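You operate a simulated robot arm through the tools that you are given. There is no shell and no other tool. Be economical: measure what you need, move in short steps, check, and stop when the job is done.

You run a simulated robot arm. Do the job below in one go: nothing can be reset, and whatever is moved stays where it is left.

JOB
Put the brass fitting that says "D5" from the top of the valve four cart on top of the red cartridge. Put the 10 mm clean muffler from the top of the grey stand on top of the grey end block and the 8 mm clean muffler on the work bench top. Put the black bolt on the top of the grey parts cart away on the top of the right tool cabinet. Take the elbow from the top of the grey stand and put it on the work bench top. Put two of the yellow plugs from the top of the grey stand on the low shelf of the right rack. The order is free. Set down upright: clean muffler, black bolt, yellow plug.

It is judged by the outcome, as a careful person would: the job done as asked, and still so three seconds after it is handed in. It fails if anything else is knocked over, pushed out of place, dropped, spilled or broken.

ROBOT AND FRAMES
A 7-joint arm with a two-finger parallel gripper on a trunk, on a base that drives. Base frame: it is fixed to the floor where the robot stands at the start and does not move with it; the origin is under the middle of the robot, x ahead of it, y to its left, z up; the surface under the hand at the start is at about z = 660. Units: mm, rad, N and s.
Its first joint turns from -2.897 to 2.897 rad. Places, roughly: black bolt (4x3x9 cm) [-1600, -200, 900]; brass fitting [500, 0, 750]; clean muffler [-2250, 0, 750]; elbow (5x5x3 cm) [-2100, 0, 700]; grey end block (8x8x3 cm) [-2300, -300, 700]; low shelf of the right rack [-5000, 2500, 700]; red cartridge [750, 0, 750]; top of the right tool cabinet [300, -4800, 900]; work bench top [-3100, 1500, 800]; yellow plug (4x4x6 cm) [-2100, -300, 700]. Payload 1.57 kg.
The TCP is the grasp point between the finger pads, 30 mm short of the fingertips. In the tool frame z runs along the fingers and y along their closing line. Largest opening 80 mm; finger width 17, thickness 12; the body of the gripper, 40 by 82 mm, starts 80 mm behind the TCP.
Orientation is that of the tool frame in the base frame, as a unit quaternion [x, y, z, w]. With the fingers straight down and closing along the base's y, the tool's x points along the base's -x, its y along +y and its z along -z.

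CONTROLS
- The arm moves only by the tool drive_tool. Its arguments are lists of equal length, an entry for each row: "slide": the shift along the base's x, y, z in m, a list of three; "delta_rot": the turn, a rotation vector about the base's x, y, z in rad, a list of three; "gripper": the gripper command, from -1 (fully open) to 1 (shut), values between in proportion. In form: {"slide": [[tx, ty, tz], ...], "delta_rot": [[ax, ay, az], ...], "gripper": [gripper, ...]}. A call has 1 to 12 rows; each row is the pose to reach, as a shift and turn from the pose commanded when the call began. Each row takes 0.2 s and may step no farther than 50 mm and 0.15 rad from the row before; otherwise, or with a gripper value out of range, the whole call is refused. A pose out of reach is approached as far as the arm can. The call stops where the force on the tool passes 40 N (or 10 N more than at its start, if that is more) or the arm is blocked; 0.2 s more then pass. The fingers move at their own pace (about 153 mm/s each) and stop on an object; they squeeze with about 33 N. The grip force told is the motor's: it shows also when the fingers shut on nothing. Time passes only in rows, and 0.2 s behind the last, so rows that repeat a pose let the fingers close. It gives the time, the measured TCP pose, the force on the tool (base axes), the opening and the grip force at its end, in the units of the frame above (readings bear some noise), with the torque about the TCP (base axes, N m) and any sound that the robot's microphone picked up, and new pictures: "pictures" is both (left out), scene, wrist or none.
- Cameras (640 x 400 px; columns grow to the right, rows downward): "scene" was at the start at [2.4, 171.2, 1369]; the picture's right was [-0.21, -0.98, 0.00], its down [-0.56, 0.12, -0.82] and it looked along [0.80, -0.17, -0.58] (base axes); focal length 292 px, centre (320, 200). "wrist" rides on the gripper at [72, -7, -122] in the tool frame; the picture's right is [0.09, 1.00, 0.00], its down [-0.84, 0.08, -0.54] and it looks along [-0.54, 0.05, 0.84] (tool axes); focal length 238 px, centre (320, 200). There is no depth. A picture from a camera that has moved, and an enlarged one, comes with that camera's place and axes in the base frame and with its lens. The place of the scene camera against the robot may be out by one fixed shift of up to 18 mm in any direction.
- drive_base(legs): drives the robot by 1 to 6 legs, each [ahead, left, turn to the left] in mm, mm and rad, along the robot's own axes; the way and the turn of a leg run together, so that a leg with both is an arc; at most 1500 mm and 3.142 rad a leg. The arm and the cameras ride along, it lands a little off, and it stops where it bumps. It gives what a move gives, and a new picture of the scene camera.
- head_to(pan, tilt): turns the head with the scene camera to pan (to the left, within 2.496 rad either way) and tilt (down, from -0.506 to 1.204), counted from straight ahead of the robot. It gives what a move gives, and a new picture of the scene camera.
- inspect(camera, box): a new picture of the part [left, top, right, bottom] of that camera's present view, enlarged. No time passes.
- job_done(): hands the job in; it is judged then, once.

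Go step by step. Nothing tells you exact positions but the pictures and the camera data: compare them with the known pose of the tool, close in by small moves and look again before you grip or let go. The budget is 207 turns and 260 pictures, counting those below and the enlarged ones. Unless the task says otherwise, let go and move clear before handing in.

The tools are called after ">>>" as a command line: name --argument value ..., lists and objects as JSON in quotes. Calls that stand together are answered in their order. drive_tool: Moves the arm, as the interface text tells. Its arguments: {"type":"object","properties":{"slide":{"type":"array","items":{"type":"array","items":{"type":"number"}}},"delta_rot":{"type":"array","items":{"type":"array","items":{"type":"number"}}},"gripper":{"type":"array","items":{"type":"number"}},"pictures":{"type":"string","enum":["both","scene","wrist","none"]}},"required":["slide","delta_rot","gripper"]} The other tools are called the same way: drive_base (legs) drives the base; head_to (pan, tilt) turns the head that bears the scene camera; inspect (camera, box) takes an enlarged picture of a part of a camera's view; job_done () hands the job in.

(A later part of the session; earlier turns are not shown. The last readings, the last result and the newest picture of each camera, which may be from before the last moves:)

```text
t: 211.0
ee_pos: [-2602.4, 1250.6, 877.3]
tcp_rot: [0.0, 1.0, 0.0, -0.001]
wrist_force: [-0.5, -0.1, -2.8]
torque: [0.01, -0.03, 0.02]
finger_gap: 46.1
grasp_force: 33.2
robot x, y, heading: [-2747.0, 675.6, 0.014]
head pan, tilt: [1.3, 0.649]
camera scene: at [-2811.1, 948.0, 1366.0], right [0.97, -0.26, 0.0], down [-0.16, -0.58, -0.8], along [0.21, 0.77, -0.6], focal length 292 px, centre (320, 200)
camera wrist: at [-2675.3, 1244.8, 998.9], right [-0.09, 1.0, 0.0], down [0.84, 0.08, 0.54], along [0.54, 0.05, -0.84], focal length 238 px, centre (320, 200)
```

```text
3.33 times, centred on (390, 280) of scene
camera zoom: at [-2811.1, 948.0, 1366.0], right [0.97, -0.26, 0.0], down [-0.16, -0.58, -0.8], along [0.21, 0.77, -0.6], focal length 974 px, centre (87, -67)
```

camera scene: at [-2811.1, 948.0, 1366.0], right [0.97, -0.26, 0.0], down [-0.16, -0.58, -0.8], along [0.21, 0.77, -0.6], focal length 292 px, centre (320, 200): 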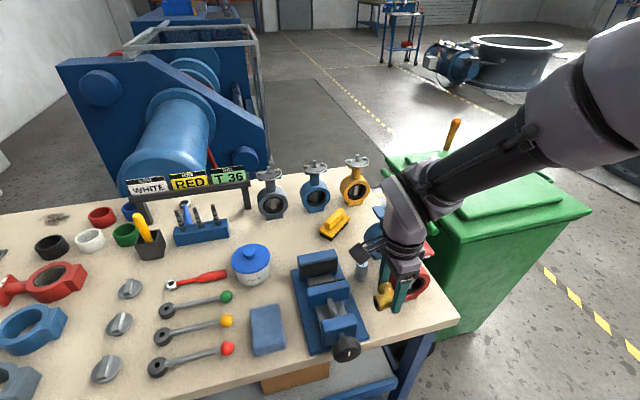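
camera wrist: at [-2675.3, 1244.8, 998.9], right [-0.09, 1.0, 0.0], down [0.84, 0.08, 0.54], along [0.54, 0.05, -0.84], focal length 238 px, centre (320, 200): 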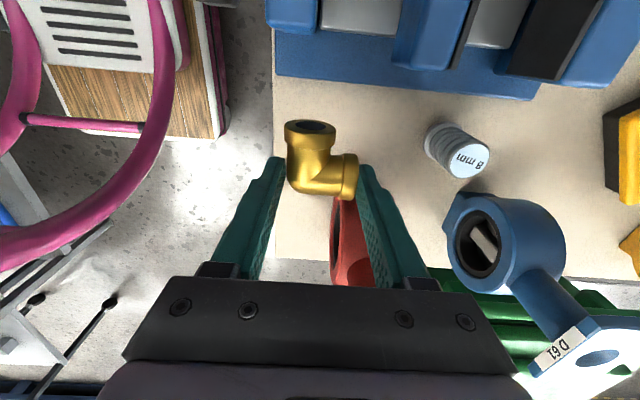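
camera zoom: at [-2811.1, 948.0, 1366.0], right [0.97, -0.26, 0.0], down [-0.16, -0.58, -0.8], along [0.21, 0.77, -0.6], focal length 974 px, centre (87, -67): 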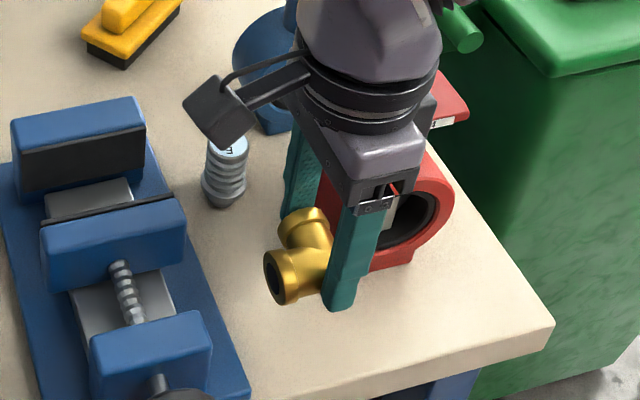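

Clear on all sides. I lower on down.

>>> drive_tool --slide '[[-0.002, 0.006, -0.03], [-0.002, 0.006, -0.05], [-0.002, 0.006, -0.056], [-0.002, 0.006, -0.058], [-0.002, 0.006, -0.06], [-0.002, 0.006, -0.062], [-0.002, 0.006, -0.064], [-0.002, 0.006, -0.066], [-0.002, 0.006, -0.068], [-0.002, 0.006, -0.07]]' --delta_rot '[[0, 0, 0], [0, 0, 0], [0, 0, 0], [0, 0, 0], [0, 0, 0], [0, 0, 0], [0, 0, 0], [0, 0, 0], [0, 0, 0], [0, 0, 0]]' --gripper '[1, 1, 1, 1, 1, 1, 1, 1, 1, 1]' --pictures "wrist"

>>> inspect --camera "scene" --box '[320, 220, 460, 340]'

```text
t: 211.5
ee_pos: [-2607.9, 1264.0, 852.1]
tcp_rot: [0.001, 1.0, 0.008, -0.002]
wrist_force: [0.4, -6.4, 18.2]
torque: [0.76, -0.82, -0.28]
finger_gap: 46.4
grasp_force: 33.2
robot x, y, heading: [-2749.3, 677.3, 0.006]
head pan, tilt: [1.3, 0.649]
stopped in row 2: the force on the tool passed its limit at 68 N (the readings are from after the stop); the commanded pose is now the measured one
camera wrist: at [-2679.8, 1255.6, 973.8], right [-0.09, 1.0, 0.02], down [0.84, 0.07, 0.54], along [0.54, 0.06, -0.84], focal length 238 px, centre (320, 200)
```

wrist: 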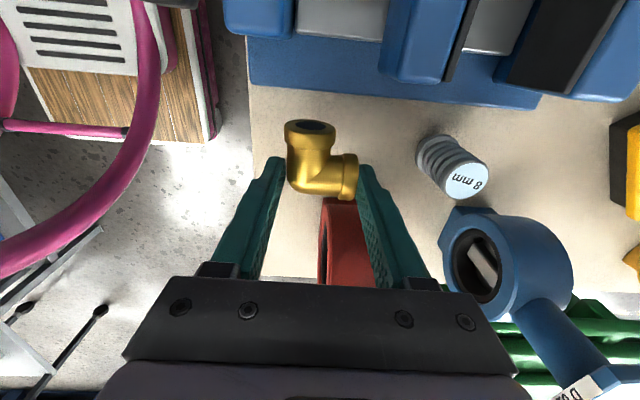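

```text
3.33 times, centred on (390, 280) of scene
camera zoom: at [-2811.2, 947.0, 1366.2], right [0.97, -0.26, 0.0], down [-0.16, -0.58, -0.8], along [0.21, 0.77, -0.6], focal length 974 px, centre (87, -67)
```

zoom: 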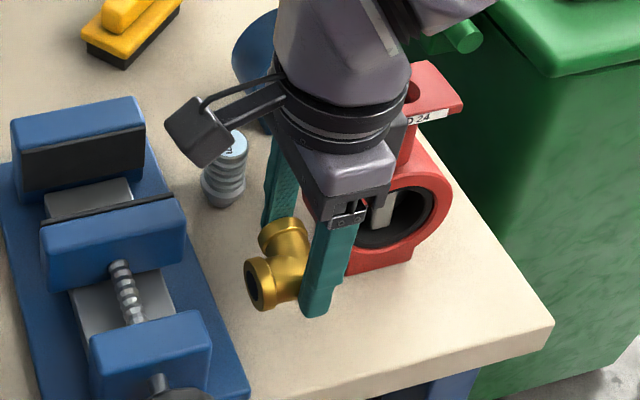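

The call stopped on contact, so the back of the gripper probably touched the red valve's flange. I back up straight and check whether the valve moved.

>>> drive_tool --slide '[[-0.003, 0, 0.01], [-0.004, -0.002, 0.03], [-0.004, -0.002, 0.07], [-0.004, -0.002, 0.11], [-0.004, -0.002, 0.15]]' --delta_rot '[[0, 0, 0], [0, 0, 0], [0, 0, 0], [0, 0, 0], [0, 0, 0]]' --gripper '[1, 1, 1, 1, 1]'

>>> inspect --camera "scene" --box '[320, 200, 480, 320]'

```text
t: 212.7
ee_pos: [-2610.8, 1263.4, 1000.0]
tcp_rot: [0.0, 1.0, 0.006, -0.002]
wrist_force: [-1.1, 0.5, -2.7]
torque: [-0.02, -0.02, -0.01]
finger_gap: 46.4
grasp_force: 32.6
robot x, y, heading: [-2748.2, 674.0, 0.01]
head pan, tilt: [1.3, 0.649]
camera scene: at [-2811.1, 948.3, 1365.9], right [0.97, -0.26, 0.0], down [-0.16, -0.58, -0.8], along [0.21, 0.77, -0.6], focal length 292 px, centre (320, 200)
camera wrist: at [-2683.2, 1255.7, 1122.0], right [-0.09, 1.0, 0.01], down [0.84, 0.07, 0.54], along [0.54, 0.06, -0.84], focal length 238 px, centre (320, 200)
```

scene: 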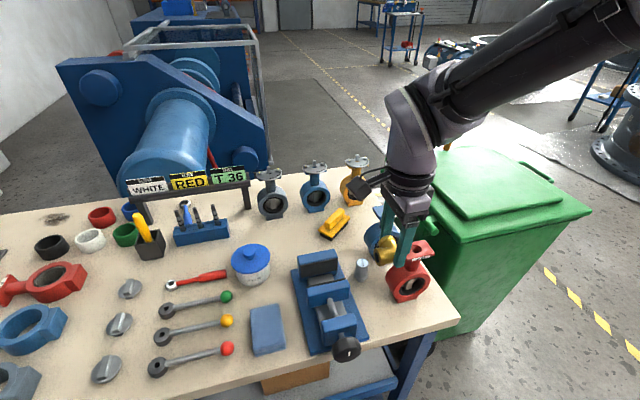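
wrist: 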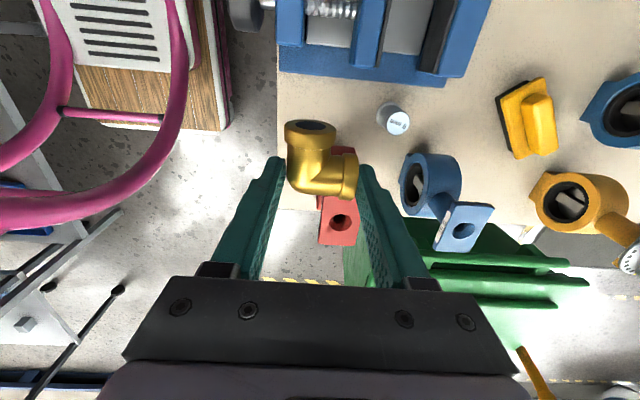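

```text
3.33 times, centred on (400, 260) of scene
camera zoom: at [-2811.1, 948.3, 1365.9], right [0.97, -0.26, 0.0], down [-0.16, -0.58, -0.8], along [0.21, 0.77, -0.6], focal length 974 px, centre (53, 0)
```

zoom: 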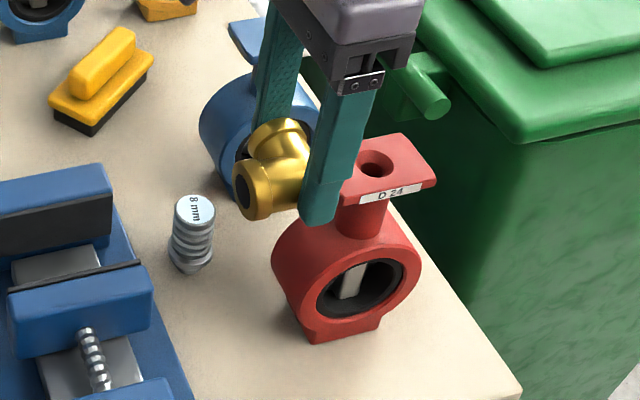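

The valve did not move. The gripper's back reaches about 45 mm to +x and met the flange there. A freer place is behind the vise, around [-2720, 1525], so I raise the arm and shift the robot a little towards it.

>>> drive_tool --slide '[[0, 0, 0.04], [0, 0, 0.08], [0, 0, 0.11]]' --delta_rot '[[0, 0, 0], [0, 0, 0], [0, 0, 0]]' --gripper '[1, 1, 1]' --pictures "none"

>>> drive_base --legs '[[-100, 0, 0], [0, 120, 0]]'

>>> drive_tool --slide '[[0, 0.04, 0], [0, 0.06, 0], [0, 0.06, 0]]' --delta_rot '[[0, 0, 0], [0, 0, 0], [0, 0, 0]]' --gripper '[1, 1, 1]' --pictures "wrist"

```text
t: 213.5
ee_pos: [-2610.7, 1261.4, 1110.6]
tcp_rot: [0.0, 1.0, 0.007, -0.001]
wrist_force: [0.0, 0.4, -2.0]
torque: [0.0, -0.03, 0.0]
finger_gap: 46.2
grasp_force: 33.1
robot x, y, heading: [-2748.6, 675.6, 0.01]
head pan, tilt: [1.3, 0.649]
```

```text
t: 215.5
ee_pos: [-2714.9, 1382.6, 1110.6]
tcp_rot: [-0.003, 1.0, 0.006, -0.001]
wrist_force: [-0.1, -0.5, -1.8]
torque: [0.01, -0.01, 0.0]
finger_gap: 46.1
grasp_force: 33.5
robot x, y, heading: [-2849.6, 795.8, 0.01]
head pan, tilt: [1.3, 0.649]
camera scene: at [-2913.5, 1068.6, 1366.0], right [0.97, -0.25, 0.0], down [-0.15, -0.58, -0.8], along [0.2, 0.77, -0.6], focal length 292 px, centre (320, 200)
```

scene: 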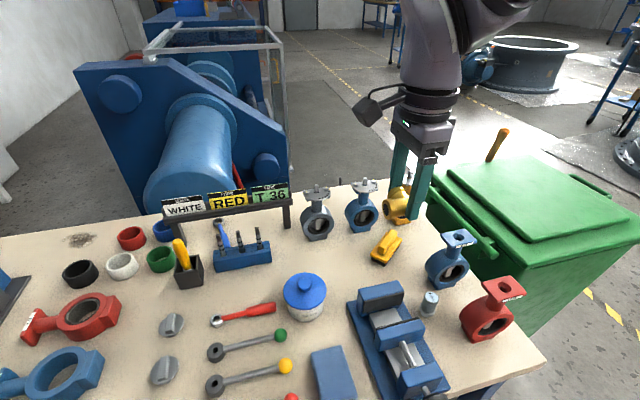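

```text
t: 216.3
ee_pos: [-2715.5, 1443.1, 1109.4]
tcp_rot: [-0.002, 1.0, 0.008, -0.002]
wrist_force: [-0.2, -0.3, -2.4]
torque: [0.01, -0.03, -0.01]
finger_gap: 46.5
grasp_force: 33.2
robot x, y, heading: [-2848.3, 797.7, 0.017]
head pan, tilt: [1.3, 0.649]
camera wrist: at [-2787.6, 1434.1, 1231.7], right [-0.1, 1.0, 0.01], down [0.84, 0.07, 0.54], along [0.54, 0.06, -0.84], focal length 238 px, centre (320, 200)
```

wrist: 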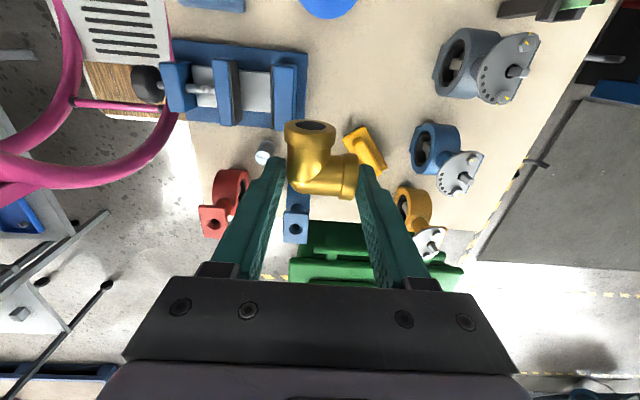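

The open area is about x -2800 to -2660 and y 1435 to 1605. I move to [-2717, 1522] and descend in stages.

>>> drive_tool --slide '[[-0.002, 0.045, 0], [-0.002, 0.08, 0], [-0.002, 0.08, -0.045], [-0.002, 0.08, -0.09], [-0.002, 0.08, -0.135], [-0.002, 0.08, -0.18], [-0.002, 0.08, -0.22], [-0.002, 0.08, -0.22]]' --delta_rot '[[0, 0, 0], [0, 0, 0], [0, 0, 0], [0, 0, 0], [0, 0, 0], [0, 0, 0], [0, 0, 0], [0, 0, 0]]' --gripper '[1, 1, 1, 1, 1, 1, 1, 1]'

>>> inspect --camera "scene" --box '[280, 150, 440, 310]'

```text
t: 218.1
ee_pos: [-2717.1, 1521.0, 889.2]
tcp_rot: [-0.004, 1.0, 0.007, -0.001]
wrist_force: [0.2, 0.4, -2.0]
torque: [0.03, 0.01, -0.01]
finger_gap: 46.3
grasp_force: 33.2
out of reach, approached as far as the arm can: row 2, 3
robot x, y, heading: [-2848.4, 797.5, 0.009]
head pan, tilt: [1.3, 0.649]
camera scene: at [-2913.5, 1068.6, 1366.0], right [0.97, -0.25, 0.0], down [-0.15, -0.58, -0.8], along [0.2, 0.77, -0.6], focal length 292 px, centre (320, 200)
camera wrist: at [-2789.3, 1512.7, 1010.9], right [-0.1, 1.0, 0.01], down [0.84, 0.07, 0.54], along [0.54, 0.06, -0.84], focal length 238 px, centre (320, 200)
```

scene: 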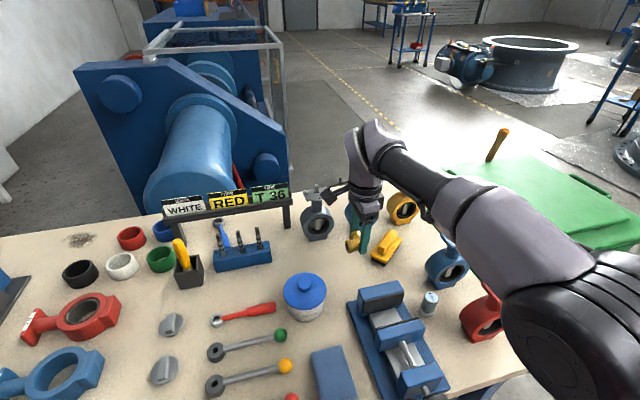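
wrist: 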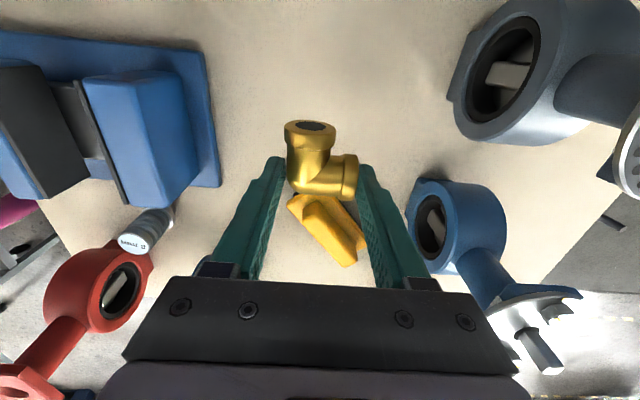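

```text
2.50 times, centred on (360, 230) of scene
camera zoom: at [-2913.5, 1068.6, 1366.0], right [0.97, -0.25, 0.0], down [-0.15, -0.58, -0.8], along [0.2, 0.77, -0.6], focal length 731 px, centre (220, 125)
```

zoom: 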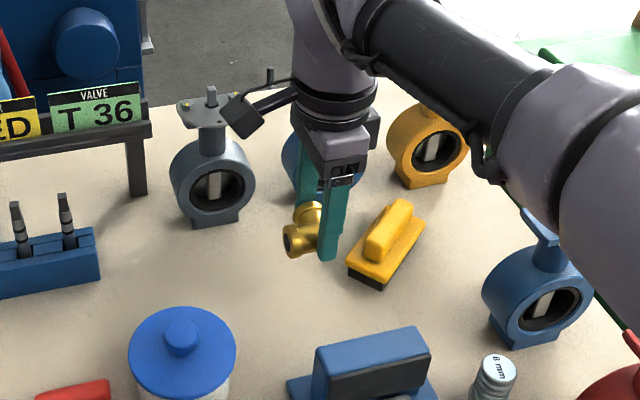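

Clear. I shift 12 mm away from the brush and keep lowering until contact.

>>> drive_tool --slide '[[-0.012, 0, -0.03], [-0.012, 0, -0.05], [-0.012, 0, -0.06], [-0.012, 0, -0.064], [-0.012, 0, -0.067], [-0.012, 0, -0.069], [-0.012, 0, -0.071], [-0.012, 0, -0.073], [-0.012, 0, -0.075], [-0.012, 0, -0.077], [-0.012, 0, -0.079]]' --delta_rot '[[0, 0, 0], [0, 0, 0], [0, 0, 0], [0, 0, 0], [0, 0, 0], [0, 0, 0], [0, 0, 0], [0, 0, 0], [0, 0, 0], [0, 0, 0], [0, 0, 0]]' --gripper '[1, 1, 1, 1, 1, 1, 1, 1, 1, 1, 1]' --pictures "wrist"

>>> inspect --camera "scene" --box '[310, 180, 410, 280]'

```text
t: 220.5
ee_pos: [-2733.3, 1511.2, 817.3]
tcp_rot: [-0.002, 1.0, 0.008, -0.003]
wrist_force: [-5.4, 1.1, 12.7]
torque: [-0.13, 0.14, -0.07]
finger_gap: 46.4
grasp_force: 33.3
out of reach, approached as far as the arm can: row 1, 2, 3, 4, 5, 6, 7, 8, 9, 10, 11
robot x, y, heading: [-2848.7, 798.5, 0.01]
head pan, tilt: [1.3, 0.649]
camera wrist: at [-2805.6, 1501.8, 939.3], right [-0.1, 1.0, 0.02], down [0.84, 0.07, 0.54], along [0.54, 0.07, -0.84], focal length 238 px, centre (320, 200)
```

wrist: 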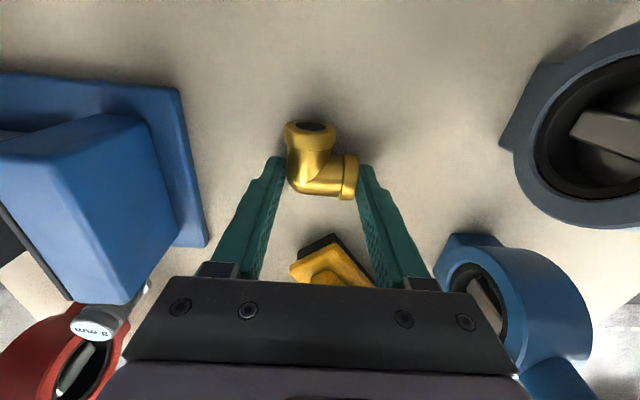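

```text
4.00 times, centred on (360, 230) of scene
camera zoom: at [-2913.8, 1068.2, 1366.1], right [0.97, -0.25, 0.0], down [-0.15, -0.58, -0.8], along [0.2, 0.77, -0.6], focal length 1169 px, centre (160, 80)
```

zoom: 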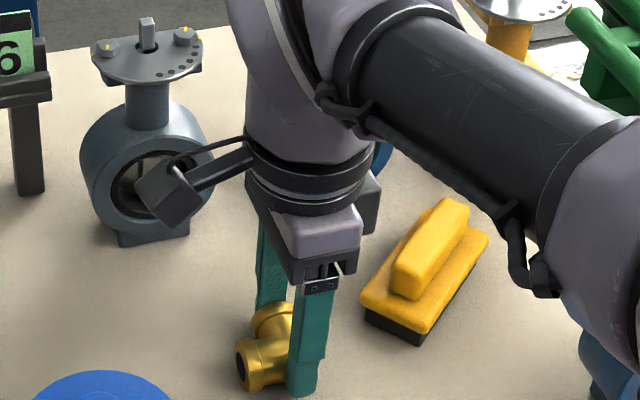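

Contact is light, about 13 N. I release gently, holding position, and then lift.

>>> drive_tool --slide '[[0, 0, -0.001], [0, 0, -0.001], [0, 0, -0.001], [0, 0, -0.001], [0, 0, 0.03], [0, 0, 0.07], [0, 0, 0.115], [0, 0, 0.16], [0, 0, 0.2], [0, 0, 0.2]]' --delta_rot '[[0, 0, 0], [0, 0, 0], [0, 0, 0], [0, 0, 0], [0, 0, 0], [0, 0, 0], [0, 0, 0], [0, 0, 0], [0, 0, 0], [0, 0, 0]]' --gripper '[-0.2, -0.25, -0.35, -0.5, -0.5, -0.5, -0.5, -0.5, -0.5, -0.5]' --pictures "both"

>>> inspect --camera "scene" --box '[310, 190, 530, 350]'

```text
t: 222.7
ee_pos: [-2735.3, 1518.9, 1015.5]
tcp_rot: [-0.003, 1.0, 0.005, -0.001]
wrist_force: [-0.4, -0.3, -0.2]
torque: [0.0, 0.02, -0.01]
finger_gap: 60.2
grasp_force: 0.1
out of reach, approached as far as the arm can: row 6, 7, 8, 9, 10
robot x, y, heading: [-2851.4, 793.9, 0.014]
head pan, tilt: [1.3, 0.649]
camera scene: at [-2913.5, 1068.6, 1366.0], right [0.97, -0.25, 0.0], down [-0.15, -0.58, -0.8], along [0.2, 0.77, -0.6], focal length 292 px, centre (320, 200)
camera wrist: at [-2807.3, 1510.8, 1137.2], right [-0.1, 1.0, 0.01], down [0.84, 0.08, 0.54], along [0.54, 0.06, -0.84], focal length 238 px, centre (320, 200)
```

scene: 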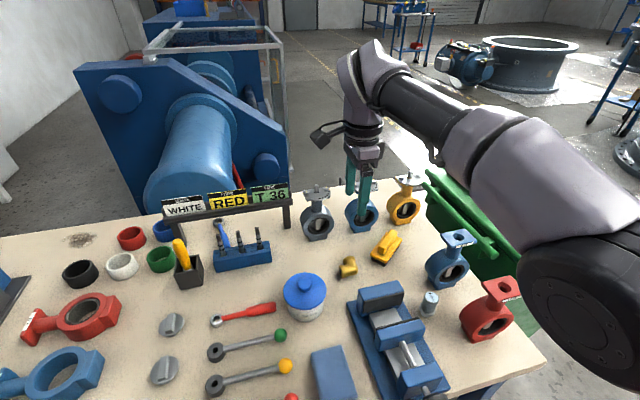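
wrist: 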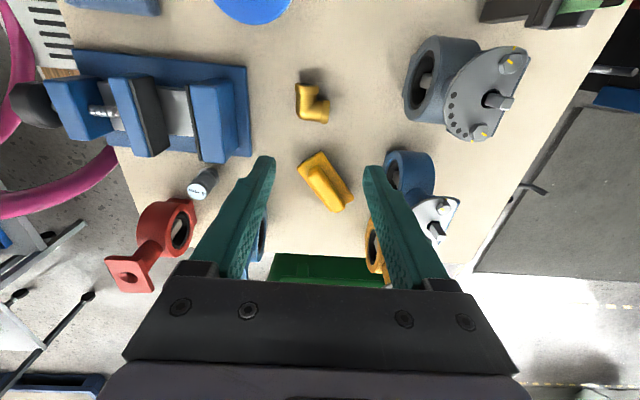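

```text
2.50 times, centred on (420, 270) of scene
camera zoom: at [-2913.5, 1068.6, 1366.0], right [0.97, -0.25, 0.0], down [-0.15, -0.58, -0.8], along [0.2, 0.77, -0.6], focal length 731 px, centre (70, 25)
```

zoom: 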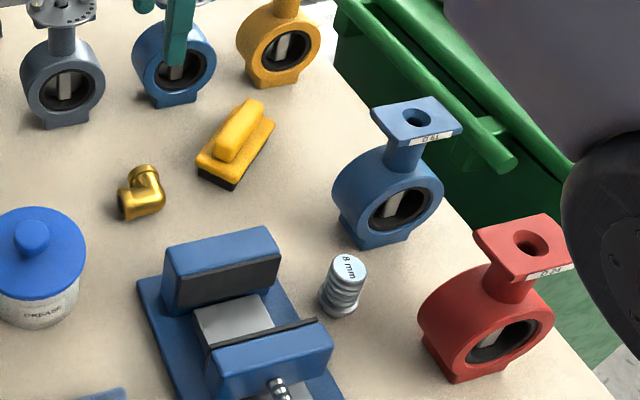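

The elbow lies on the bench and nothing else has moved. I retract the arm and go back for the first yellow plug.

>>> drive_tool --slide '[[0, 0, 0.04], [0.005, -0.01, 0.08], [0.035, -0.04, 0.09], [0.065, -0.075, 0.09], [0.095, -0.11, 0.09], [0.125, -0.145, 0.09], [0.155, -0.18, 0.09], [0.185, -0.215, 0.09], [0.215, -0.25, 0.09], [0.245, -0.285, 0.09], [0.275, -0.32, 0.09], [0.295, -0.36, 0.09]]' --delta_rot '[[0, 0, 0], [0, 0, 0], [0, 0, 0], [0, 0, 0], [0, 0, 0], [0, 0, 0], [0, 0, 0], [0, 0, 0], [0, 0, 0], [0, 0, 0], [0, 0, 0], [0, 0, 0]]' --gripper '[-0.5, -0.5, -0.5, -0.5, -0.5, -0.5, -0.5, -0.5, -0.5, -0.5, -0.5, -0.5]' --pictures "none"

>>> drive_tool --slide '[[0.01, -0.043, 0], [0.021, -0.086, 0], [0.032, -0.13, 0], [0.043, -0.173, 0], [0.054, -0.216, 0], [0.066, -0.253, 0], [0.07, -0.3, 0], [0.07, -0.345, 0], [0.065, -0.39, 0], [0.055, -0.435, 0], [0.04, -0.48, 0], [0.02, -0.52, 0]]' --delta_rot '[[0, 0, 0], [0, 0, 0], [0, 0, 0], [0, 0, 0], [0, 0, -0.05], [0, 0, -0.12], [0, 0, -0.19], [0, 0, -0.26], [0, 0, -0.33], [0, 0, -0.42], [0, 0, -0.51], [0, 0, -0.6]]' --gripper '[-0.3, -0.3, -0.3, -0.3, -0.3, -0.3, -0.3, -0.3, -0.3, -0.3, -0.3, -0.3]' --pictures "none"

>>> head_to --pan 2.45 --tilt 0.35

```text
t: 225.3
ee_pos: [-2335.1, 1450.6, 1153.1]
tcp_rot: [-0.004, 1.0, 0.005, -0.002]
wrist_force: [-2.7, 0.2, 0.6]
torque: [-0.08, -0.21, -0.01]
finger_gap: 59.9
grasp_force: 0.1
out of reach, approached as far as the arm can: row 3, 4, 5, 6, 7, 8, 9, 10, 11, 12
robot x, y, heading: [-2847.0, 795.6, 0.018]
head pan, tilt: [1.3, 0.649]
```

```text
t: 227.9
ee_pos: [-1982.5, 1145.6, 1220.9]
tcp_rot: [0.294, 0.956, 0.006, 0.0]
wrist_force: [0.0, 0.9, -1.2]
torque: [-0.04, -0.04, 0.0]
finger_gap: 51.9
grasp_force: 0.0
out of reach, approached as far as the arm can: row 1, 2, 3, 4, 5, 6, 7, 8, 9, 10, 11, 12
robot x, y, heading: [-2851.1, 794.2, 0.015]
head pan, tilt: [1.3, 0.649]
```

```text
t: 229.3
ee_pos: [-1981.4, 1145.8, 1219.6]
tcp_rot: [0.293, 0.956, 0.006, -0.001]
wrist_force: [-0.5, -0.5, 0.3]
torque: [0.02, -0.02, -0.01]
finger_gap: 51.6
grasp_force: 0.1
robot x, y, heading: [-2849.6, 795.2, 0.009]
head pan, tilt: [2.45, 0.351]
camera scene: at [-3008.0, 1043.0, 1393.1], right [0.63, 0.78, 0.0], down [0.27, -0.22, -0.94], along [-0.73, 0.59, -0.34], focal length 292 px, centre (320, 200)
```

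scene: 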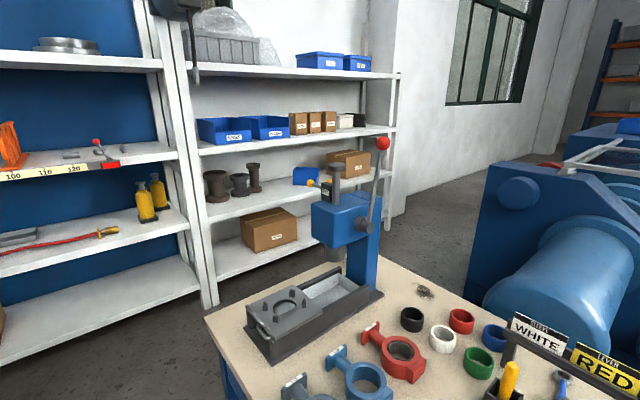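

The arm strayed wide on the way out, probably because of a joint limit. I look at how it stands and check the surroundings.

>>> head_to --pan 0.6 --tilt 0.4

>>> drive_tool --slide '[[0, 0, 0]]' --delta_rot '[[0, 0, 0]]' --gripper '[-0.3]' --pictures "wrist"

```text
t: 231.1
ee_pos: [-1981.7, 1145.2, 1219.0]
tcp_rot: [0.293, 0.956, 0.006, -0.002]
wrist_force: [-0.7, 0.2, 0.1]
torque: [-0.01, 0.0, 0.03]
finger_gap: 51.9
grasp_force: 0.0
robot x, y, heading: [-2852.2, 798.7, 0.009]
head pan, tilt: [0.6, 0.4]
camera scene: at [-2859.9, 1037.9, 1388.5], right [0.58, -0.82, 0.0], down [-0.32, -0.22, -0.92], along [0.75, 0.53, -0.39], focal length 292 px, centre (320, 200)
```

scene: 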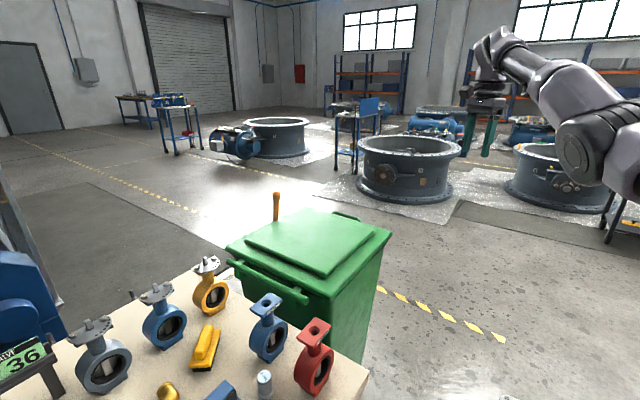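

```text
t: 231.5
ee_pos: [-1982.8, 1146.5, 1220.2]
tcp_rot: [0.293, 0.956, 0.005, -0.001]
wrist_force: [-0.1, 0.5, 1.3]
torque: [-0.01, -0.02, 0.0]
finger_gap: 52.0
grasp_force: 0.0
robot x, y, heading: [-2851.7, 794.1, 0.014]
head pan, tilt: [0.6, 0.4]
camera wrist: at [-2046.8, 1179.1, 1341.4], right [0.48, 0.88, 0.01], down [0.73, -0.41, 0.54], along [0.48, -0.25, -0.84], focal length 238 px, centre (320, 200)
```

wrist: 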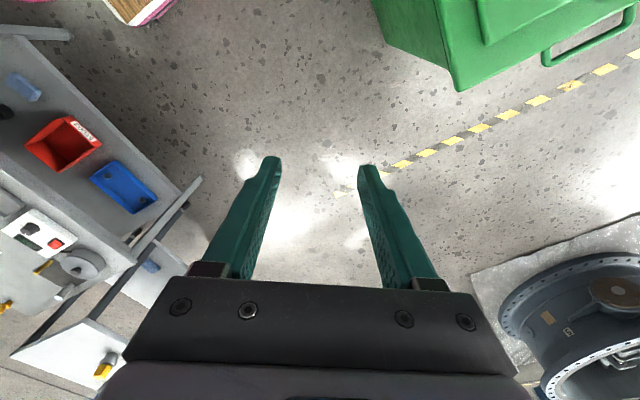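

Nothing was touched. I bring the arm back in step by step.

>>> drive_tool --slide '[[-0.03, -0.03, -0.01], [-0.06, -0.06, -0.02], [-0.09, -0.09, -0.03], [-0.12, -0.12, -0.04], [-0.15, -0.15, -0.05], [-0.18, -0.18, -0.06], [-0.21, -0.21, -0.07], [-0.24, -0.24, -0.08], [-0.27, -0.27, -0.09], [-0.3, -0.3, -0.1]]' --delta_rot '[[0, 0, 0], [0, 0, 0], [0, 0, 0], [0, 0, 0], [0, 0, 0], [0, 0, 0], [0, 0, 0], [0, 0, 0], [0, 0, 0], [0, 0, 0]]' --gripper '[-0.3, -0.3, -0.3, -0.3, -0.3, -0.3, -0.3, -0.3, -0.3, -0.3]' --pictures "none"

```text
t: 233.7
ee_pos: [-1952.0, 1079.5, 1247.2]
tcp_rot: [0.295, 0.956, 0.006, 0.001]
wrist_force: [0.4, 0.4, 1.7]
torque: [0.01, 0.06, 0.01]
finger_gap: 51.7
grasp_force: 0.2
out of reach, approached as far as the arm can: row 1, 2, 3, 4, 5, 6, 7, 8, 9, 10
robot x, y, heading: [-2848.1, 796.6, 0.007]
head pan, tilt: [0.6, 0.4]
```

The arm still sits on a limit. I try unwinding the wrist turn while lowering a little.

>>> drive_tool --slide '[[0, 0, 0], [0, 0, 0], [0, 0, 0], [0, 0, 0], [0, 0, 0], [0, 0, 0], [0, 0, 0]]' --delta_rot '[[0, 0, 0.1], [0, 0, 0.2], [0, 0, 0.3], [0, 0, 0.4], [0, 0, 0.5], [0, 0, 0.6], [0, 0, 0.6]]' --gripper '[-0.3, -0.3, -0.3, -0.3, -0.3, -0.3, -0.3]' --pictures "none"

>>> head_to --pan 0.1 --tilt 0.3

```text
t: 235.3
ee_pos: [-1959.3, 1092.4, 1250.6]
tcp_rot: [-0.003, 1.0, 0.007, 0.0]
wrist_force: [0.6, -0.3, -0.4]
torque: [-0.01, 0.0, 0.01]
finger_gap: 52.2
grasp_force: 0.0
out of reach, approached as far as the arm can: row 2, 3, 4, 5, 6, 7
robot x, y, heading: [-2848.5, 796.1, 0.014]
head pan, tilt: [0.6, 0.4]
```

```text
t: 236.2
ee_pos: [-1959.3, 1092.9, 1253.4]
tcp_rot: [-0.003, 1.0, 0.007, -0.001]
wrist_force: [0.2, 1.0, 0.6]
torque: [-0.02, 0.03, 0.02]
finger_gap: 52.0
grasp_force: 0.0
robot x, y, heading: [-2847.2, 797.0, 0.015]
head pan, tilt: [0.099, 0.3]
camera scene: at [-2842.8, 995.1, 1397.8], right [0.11, -0.99, 0.0], down [-0.29, -0.03, -0.96], along [0.95, 0.11, -0.3], focal length 292 px, centre (320, 200)
```

scene: 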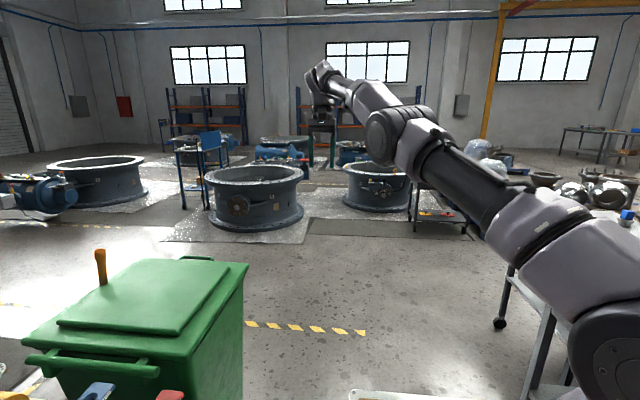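

The arm is nearly straight, which is a singular pose, and the commanded pose has probably run ahead of it. I walk the command back towards the real pose.

>>> drive_tool --slide '[[0.033, 0.033, 0.011], [0.066, 0.066, 0.022], [0.1, 0.1, 0.033], [0.133, 0.133, 0.044], [0.166, 0.166, 0.055], [0.2, 0.2, 0.066], [0.233, 0.233, 0.077], [0.266, 0.266, 0.088], [0.3, 0.3, 0.1], [0.333, 0.333, 0.1], [0.366, 0.366, 0.1], [0.4, 0.4, 0.1]]' --delta_rot '[[0, 0, 0], [0, 0, 0], [0, 0, 0], [0, 0, 0], [0, 0, 0], [0, 0, 0], [0, 0, 0], [0, 0, 0], [0, 0, 0], [0, 0, 0], [0, 0, 0], [0, 0, 0]]' --gripper '[-0.3, -0.3, -0.3, -0.3, -0.3, -0.3, -0.3, -0.3, -0.3, -0.3, -0.3, -0.3]' --pictures "none"

```text
t: 238.8
ee_pos: [-1986.7, 1151.3, 1227.8]
tcp_rot: [-0.003, 1.0, 0.007, -0.003]
wrist_force: [0.6, -1.3, 0.6]
torque: [-0.05, 0.02, -0.01]
finger_gap: 52.1
grasp_force: 0.1
out of reach, approached as far as the arm can: row 1, 2, 3, 4, 5, 6, 7, 8, 9, 10, 11, 12
robot x, y, heading: [-2851.4, 796.0, 0.015]
head pan, tilt: [0.099, 0.3]
```

That confirms it: the commanded pose ran ahead of the arm. I retrace the command to where the arm was still following, somewhat lower.

>>> drive_tool --slide '[[-0.014, 0.047, 0], [-0.028, 0.094, 0], [-0.042, 0.141, 0], [-0.056, 0.188, 0], [-0.07, 0.235, 0], [-0.084, 0.282, 0], [-0.098, 0.329, 0], [-0.112, 0.376, 0], [-0.12, 0.42, 0], [-0.14, 0.45, 0], [-0.17, 0.485, 0], [-0.2, 0.52, 0]]' --delta_rot '[[0, 0, 0], [0, 0, 0], [0, 0, 0], [0, 0, 0], [0, 0, 0], [0, 0, 0], [0, 0, 0], [0, 0, 0], [0, 0, 0], [0, 0, 0], [0, 0, 0], [0, 0, 0]]' --gripper '[-0.3, -0.3, -0.3, -0.3, -0.3, -0.3, -0.3, -0.3, -0.3, -0.3, -0.3, -0.3]' --pictures "none"

```text
t: 241.4
ee_pos: [-2252.1, 1408.6, 1175.6]
tcp_rot: [0.0, 1.0, 0.005, -0.001]
wrist_force: [0.6, 0.6, 0.5]
torque: [-0.01, 0.06, 0.02]
finger_gap: 51.9
grasp_force: 0.0
out of reach, approached as far as the arm can: row 1, 2, 3, 4, 5, 6, 7, 8, 9, 10, 11, 12
robot x, y, heading: [-2846.0, 799.1, 0.012]
head pan, tilt: [0.099, 0.3]
```

>>> drive_tool --slide '[[-0.03, 0.037, 0], [-0.06, 0.074, 0], [-0.09, 0.111, 0], [-0.12, 0.148, 0], [-0.15, 0.185, 0], [-0.18, 0.222, 0], [-0.215, 0.255, 0], [-0.215, 0.26, -0.02], [-0.215, 0.26, -0.05], [-0.215, 0.26, -0.08], [-0.215, 0.26, -0.1], [-0.215, 0.26, -0.1]]' --delta_rot '[[0, 0, 0], [0, 0, 0], [0, 0, 0], [0, 0, 0], [0, 0, 0], [0, 0, 0], [0, 0, 0], [0, 0, 0], [0, 0, 0], [0, 0, 0], [0, 0, 0], [0, 0, 0]]' --gripper '[-0.3, -0.3, -0.3, -0.3, -0.3, -0.3, -0.3, -0.3, -0.3, -0.3, -0.3, -0.3]' --pictures "none"

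>>> head_to --pan 1.0 --tilt 0.5

```text
t: 244.0
ee_pos: [-2517.4, 1511.8, 1094.5]
tcp_rot: [-0.002, 1.0, 0.006, -0.002]
wrist_force: [0.8, -0.2, 0.7]
torque: [-0.01, 0.01, 0.0]
finger_gap: 52.1
grasp_force: 0.0
out of reach, approached as far as the arm can: row 1, 2, 3, 4, 5, 6, 7, 8, 9, 10, 11, 12
robot x, y, heading: [-2847.8, 795.6, 0.014]
head pan, tilt: [0.099, 0.3]
```

```text
t: 245.2
ee_pos: [-2516.7, 1512.5, 1094.9]
tcp_rot: [-0.003, 1.0, 0.007, -0.002]
wrist_force: [-0.7, 0.3, -0.1]
torque: [0.01, 0.0, -0.01]
finger_gap: 52.2
grasp_force: 0.0
robot x, y, heading: [-2850.4, 798.5, 0.012]
head pan, tilt: [1.0, 0.499]
camera scene: at [-2887.4, 1061.8, 1379.4], right [0.85, -0.53, 0.0], down [-0.25, -0.41, -0.88], along [0.47, 0.74, -0.48], focal length 292 px, centre (320, 200)
```

scene: 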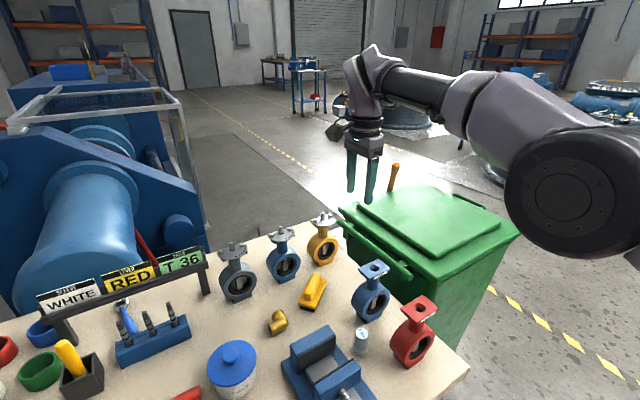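

I think the wrist joint is at its turn limit. I turn the tool towards the arm's natural direction and see whether the position then follows.

>>> drive_tool --slide '[[0, 0, 0.04], [0, 0, 0.06], [0, 0, 0.06], [0, 0, 0.06], [0, 0, 0.06], [0, 0, 0.06], [0, 0, 0.06]]' --delta_rot '[[0, 0, 0.13], [0, 0, 0.26], [0, 0, 0.39], [0, 0, 0.52], [0, 0, 0.65], [0, 0, 0.78], [0, 0, 0.78]]' --gripper '[-0.3, -0.3, -0.3, -0.3, -0.3, -0.3, -0.3]' --pictures "none"

```text
t: 246.8
ee_pos: [-2520.6, 1499.1, 1157.1]
tcp_rot: [-0.383, 0.924, 0.006, -0.003]
wrist_force: [-1.6, 0.3, 0.1]
torque: [0.02, -0.06, -0.03]
finger_gap: 51.7
grasp_force: 0.1
out of reach, approached as far as the arm can: row 1, 2, 3, 4, 5, 6, 7
robot x, y, heading: [-2848.8, 795.9, 0.014]
head pan, tilt: [1.0, 0.499]
```

It isn't the wrist turn; the elbow has folded out to the side. I'll bring the command onto the actual pose, go out over the open floor in front of the robot, lower there and pull in.

>>> drive_tool --slide '[[0.043, -0.004, 0.018], [0.086, -0.008, 0.036], [0.129, -0.012, 0.055], [0.172, -0.016, 0.074], [0.215, -0.02, 0.092], [0.247, -0.052, 0.092], [0.279, -0.084, 0.092], [0.311, -0.116, 0.092], [0.343, -0.148, 0.092], [0.375, -0.18, 0.092], [0.407, -0.212, 0.092], [0.439, -0.244, 0.092]]' --delta_rot '[[0, 0, 0], [0, 0, 0], [0, 0, 0], [0, 0, 0], [0, 0, 0], [0, 0, -0.06], [0, 0, -0.12], [0, 0, -0.18], [0, 0, -0.24], [0, 0, -0.3], [0, 0, -0.36], [0, 0, -0.42]]' --gripper '[-0.3, -0.3, -0.3, -0.3, -0.3, -0.3, -0.3, -0.3, -0.3, -0.3, -0.3, -0.3]' --pictures "none"

```text
t: 249.4
ee_pos: [-2086.9, 1257.7, 1248.2]
tcp_rot: [-0.182, 0.983, 0.006, -0.004]
wrist_force: [-0.8, 0.0, -0.1]
torque: [-0.06, -0.03, 0.04]
finger_gap: 52.0
grasp_force: 0.1
out of reach, approached as far as the arm can: row 1, 2, 3, 4, 5, 6, 7, 8, 9, 10, 11, 12
robot x, y, heading: [-2849.8, 796.2, 0.016]
head pan, tilt: [1.0, 0.499]
```

>>> drive_tool --slide '[[0.03, -0.03, 0], [0.06, -0.06, 0], [0.09, -0.09, 0], [0.12, -0.12, 0], [0.15, -0.15, -0.01], [0.175, -0.175, -0.04], [0.196, -0.19, -0.08], [0.2, -0.2, -0.12], [0.2, -0.2, -0.165], [0.2, -0.2, -0.21], [0.2, -0.2, -0.255], [0.2, -0.2, -0.3]]' --delta_rot '[[0, 0, 0], [0, 0, 0], [0, 0, 0], [0, 0, 0], [0, 0, 0], [0, 0, 0], [0, 0, 0], [0, 0, 0], [0, 0, 0], [0, 0, 0], [0, 0, 0], [0, 0, 0]]' --gripper '[-0.3, -0.3, -0.3, -0.3, -0.3, -0.3, -0.3, -0.3, -0.3, -0.3, -0.3, -0.3]' --pictures "none"

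>>> head_to --pan 0.2 --tilt 0.3

```text
t: 252.0
ee_pos: [-1885.1, 1055.3, 947.0]
tcp_rot: [-0.182, 0.983, 0.007, -0.002]
wrist_force: [-0.8, 0.3, 0.8]
torque: [0.0, -0.01, -0.01]
finger_gap: 51.8
grasp_force: 0.0
out of reach, approached as far as the arm can: row 2, 3, 4, 5, 6, 7, 8, 9
robot x, y, heading: [-2846.4, 796.9, 0.012]
head pan, tilt: [1.0, 0.499]
```

```text
t: 253.2
ee_pos: [-1885.0, 1055.3, 947.2]
tcp_rot: [-0.181, 0.983, 0.007, -0.003]
wrist_force: [0.4, -0.5, 0.0]
torque: [0.01, -0.02, -0.01]
finger_gap: 52.0
grasp_force: 0.0
robot x, y, heading: [-2849.4, 795.1, 0.014]
head pan, tilt: [0.201, 0.3]
camera scene: at [-2844.3, 1004.4, 1397.8], right [0.21, -0.98, 0.0], down [-0.29, -0.06, -0.96], along [0.93, 0.2, -0.3], focal length 292 px, centre (320, 200)
```

scene: 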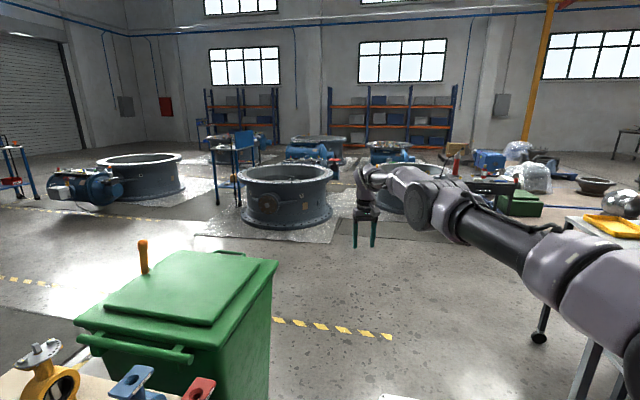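

The command does re-anchor to the real pose. I test a small inward pull from here.

>>> drive_tool --slide '[[-0.03, -0.008, -0.02], [-0.06, -0.016, -0.04], [-0.09, -0.024, -0.06], [-0.12, -0.032, -0.08], [-0.15, -0.04, -0.1]]' --delta_rot '[[0, 0, 0], [0, 0, 0], [0, 0, 0], [0, 0, 0], [0, 0, 0]]' --gripper '[-0.3, -0.3, -0.3, -0.3, -0.3]' --pictures "none"

```text
t: 254.4
ee_pos: [-2033.7, 1017.8, 845.9]
tcp_rot: [-0.181, 0.984, 0.007, -0.003]
wrist_force: [0.0, -0.6, -0.5]
torque: [0.03, 0.0, 0.03]
finger_gap: 52.1
grasp_force: 0.0
robot x, y, heading: [-2849.5, 796.6, 0.01]
head pan, tilt: [0.201, 0.3]
```

It follows again. I continue inward, rising slowly, with the wrist turned back to neutral.

>>> drive_tool --slide '[[-0.03, -0.015, 0], [-0.06, -0.03, 0.01], [-0.09, -0.045, 0.02], [-0.12, -0.06, 0.03], [-0.15, -0.075, 0.045], [-0.18, -0.09, 0.06], [-0.2, -0.105, 0.08], [-0.22, -0.12, 0.1], [-0.24, -0.135, 0.12]]' --delta_rot '[[0, 0, -0.04], [0, 0, -0.08], [0, 0, -0.12], [0, 0, -0.16], [0, 0, -0.2], [0, 0, -0.24], [0, 0, -0.28], [0, 0, -0.32], [0, 0, -0.36]]' --gripper '[-0.3, -0.3, -0.3, -0.3, -0.3, -0.3, -0.3, -0.3, -0.3]' --pictures "none"

>>> head_to --pan -0.1 --tilt 0.5

```text
t: 256.4
ee_pos: [-2273.8, 880.9, 967.6]
tcp_rot: [-0.002, 1.0, 0.006, -0.002]
wrist_force: [1.2, 0.6, -0.7]
torque: [-0.02, 0.03, 0.03]
finger_gap: 51.9
grasp_force: 0.1
robot x, y, heading: [-2849.7, 796.7, 0.008]
head pan, tilt: [0.201, 0.3]
```

```text
t: 257.2
ee_pos: [-2273.9, 880.4, 966.1]
tcp_rot: [-0.002, 1.0, 0.008, -0.002]
wrist_force: [0.1, 0.8, 0.5]
torque: [0.02, 0.04, 0.03]
finger_gap: 51.9
grasp_force: 0.0
robot x, y, heading: [-2847.9, 800.0, 0.019]
head pan, tilt: [-0.099, 0.499]
camera scene: at [-2844.9, 976.7, 1379.4], right [-0.09, -1.0, 0.0], down [-0.48, 0.04, -0.88], along [0.88, -0.08, -0.48], focal length 292 px, centre (320, 200)
```

scene: 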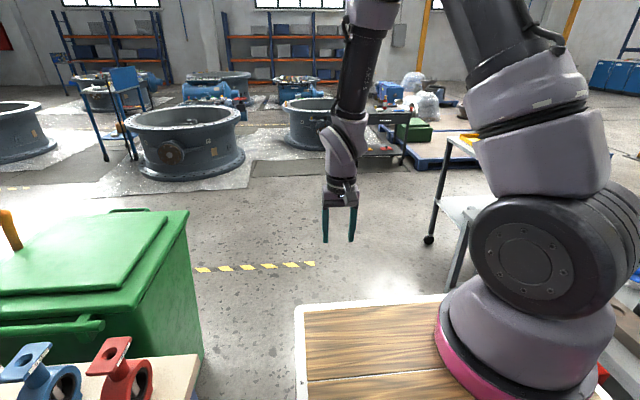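

The arm is back in its normal posture. I level the small tool tilt and drive back beside the stand for the plugs.

>>> drive_base --legs '[[0, -272, -0.012], [495, 0, 0]]'

>>> drive_tool --slide '[[0, -0.04, 0.03], [0.005, -0.08, 0.06], [0.005, -0.12, 0.09], [0, -0.16, 0.11], [-0.01, -0.2, 0.12], [-0.025, -0.243, 0.12], [-0.045, -0.285, 0.12], [-0.07, -0.325, 0.12], [-0.1, -0.362, 0.12], [-0.13, -0.398, 0.12], [-0.163, -0.43, 0.12], [-0.198, -0.46, 0.12]]' --delta_rot '[[-0.016, -0.004, -0.09], [-0.016, -0.004, -0.18], [-0.016, -0.004, -0.27], [-0.016, -0.004, -0.36], [-0.016, -0.004, -0.45], [-0.016, -0.004, -0.54], [-0.016, -0.004, -0.63], [-0.016, -0.004, -0.72], [-0.016, -0.004, -0.81], [-0.016, -0.004, -0.9], [-0.016, -0.004, -0.99], [-0.016, -0.004, -1.08]]' --gripper '[-0.3, -0.3, -0.3, -0.3, -0.3, -0.3, -0.3, -0.3, -0.3, -0.3, -0.3, -0.3]' --pictures "wrist"

```text
t: 261.6
ee_pos: [-1768.8, 603.3, 965.9]
tcp_rot: [0.007, 1.0, 0.007, -0.002]
wrist_force: [0.3, -0.2, 0.0]
torque: [-0.01, -0.02, -0.01]
finger_gap: 52.0
grasp_force: 0.1
robot x, y, heading: [-2348.1, 527.5, -0.002]
head pan, tilt: [-0.099, 0.499]
camera scene: at [-2338.1, 709.5, 1379.4], right [-0.1, -0.99, 0.0], down [-0.48, 0.05, -0.88], along [0.87, -0.09, -0.48], focal length 292 px, centre (320, 200)
```

scene: 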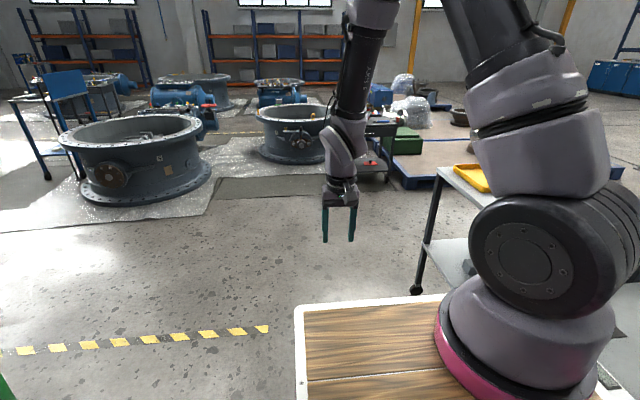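

```text
refused: row 2 steps farther than a row can; nothing moved
```

>>> drive_tool --slide '[[0.004, -0.0465, 0.01], [0.005, -0.093, 0.02], [0.0015, -0.14, 0.03], [-0.0055, -0.186, 0.04], [-0.016, -0.2315, 0.05], [-0.03, -0.276, 0.06], [-0.048, -0.319, 0.07], [-0.069, -0.361, 0.08], [-0.094, -0.401, 0.08], [-0.121, -0.438, 0.08], [-0.1515, -0.474, 0.08], [-0.185, -0.507, 0.08]]' --delta_rot '[[-0.016, -0.004, -0.08], [-0.016, -0.004, -0.16], [-0.016, -0.004, -0.24], [-0.016, -0.004, -0.32], [-0.016, -0.004, -0.4], [-0.016, -0.004, -0.48], [-0.016, -0.004, -0.56], [-0.016, -0.004, -0.64], [-0.016, -0.004, -0.72], [-0.016, -0.004, -0.8], [-0.016, -0.004, -0.88], [-0.016, -0.004, -0.96]]' --gripper '[-0.3, -0.3, -0.3, -0.3, -0.3, -0.3, -0.3, -0.3, -0.3, -0.3, -0.3, -0.3]' --pictures "wrist"

```text
t: 264.2
ee_pos: [-1954.4, 96.7, 1047.3]
tcp_rot: [0.467, 0.884, -0.001, 0.002]
wrist_force: [0.2, 0.6, 0.8]
torque: [-0.03, 0.0, -0.02]
finger_gap: 52.2
grasp_force: 0.0
robot x, y, heading: [-2345.0, 527.9, -0.005]
head pan, tilt: [-0.099, 0.499]
camera wrist: at [-2002.1, 151.7, 1168.7], right [0.77, 0.64, 0.0], down [0.53, -0.65, 0.55], along [0.35, -0.42, -0.84], focal length 238 px, centre (320, 200)
```

wrist: 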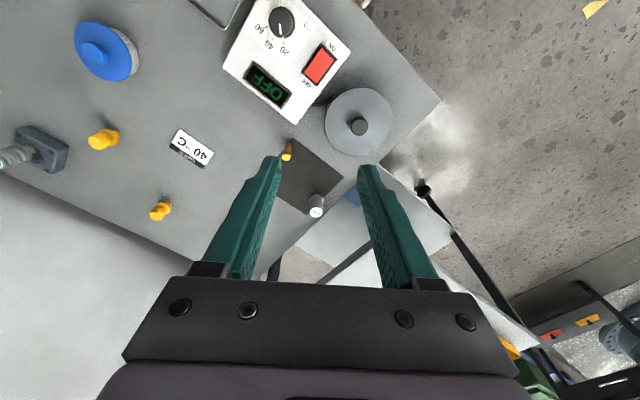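

Next I move above the middle plug, at about [-2090, -315].

>>> drive_tool --slide '[[-0.0136, -0.041, -0.014], [-0.027, -0.082, -0.028], [-0.041, -0.123, -0.042], [-0.054, -0.164, -0.056], [-0.068, -0.205, -0.07], [-0.082, -0.246, -0.084], [-0.095, -0.287, -0.098], [-0.109, -0.328, -0.112], [-0.122, -0.369, -0.126], [-0.134, -0.4, -0.14], [-0.134, -0.4, -0.14]]' --delta_rot '[[0, 0, -0.06], [0, 0, -0.12], [0, 0, -0.18], [0, 0, -0.24], [0, 0, -0.3], [0, 0, -0.36], [0, 0, -0.42], [0, 0, -0.48], [0, 0, -0.54], [0, 0, -0.6], [0, 0, -0.6]]' --gripper '[-0.3, -0.3, -0.3, -0.3, -0.3, -0.3, -0.3, -0.3, -0.3, -0.3, -0.3]' --pictures "wrist"

>>> inspect --camera "wrist" --box '[240, 80, 400, 200]'

```text
t: 266.6
ee_pos: [-2089.1, -306.2, 908.3]
tcp_rot: [0.708, 0.706, -0.002, 0.003]
wrist_force: [0.3, -0.3, 0.3]
torque: [-0.01, 0.02, -0.03]
finger_gap: 52.1
grasp_force: 0.0
robot x, y, heading: [-2346.8, 531.4, -0.008]
head pan, tilt: [-0.099, 0.499]
camera wrist: at [-2097.2, -232.8, 1028.6], right [1.0, 0.09, 0.0], down [0.07, -0.83, 0.55], along [0.05, -0.55, -0.84], focal length 238 px, centre (320, 200)
```

wrist: 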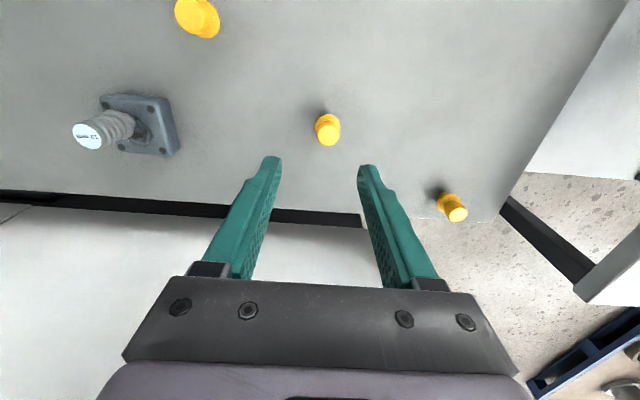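

```text
3.33 times, centred on (320, 140) of wrist
camera zoom: at [-2097.2, -232.8, 1028.6], right [1.0, 0.09, 0.0], down [0.07, -0.83, 0.55], along [0.05, -0.55, -0.84], focal length 794 px, centre (320, 400)
```

zoom: 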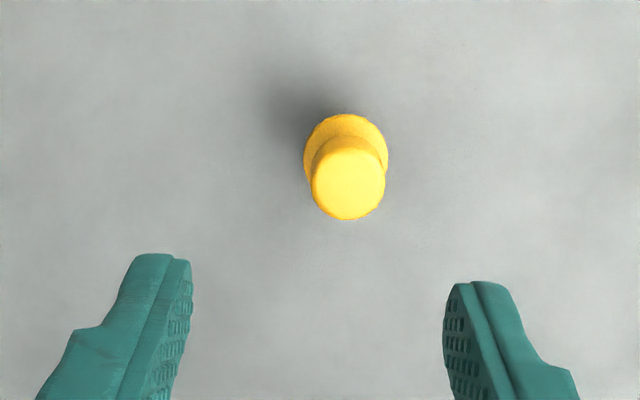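

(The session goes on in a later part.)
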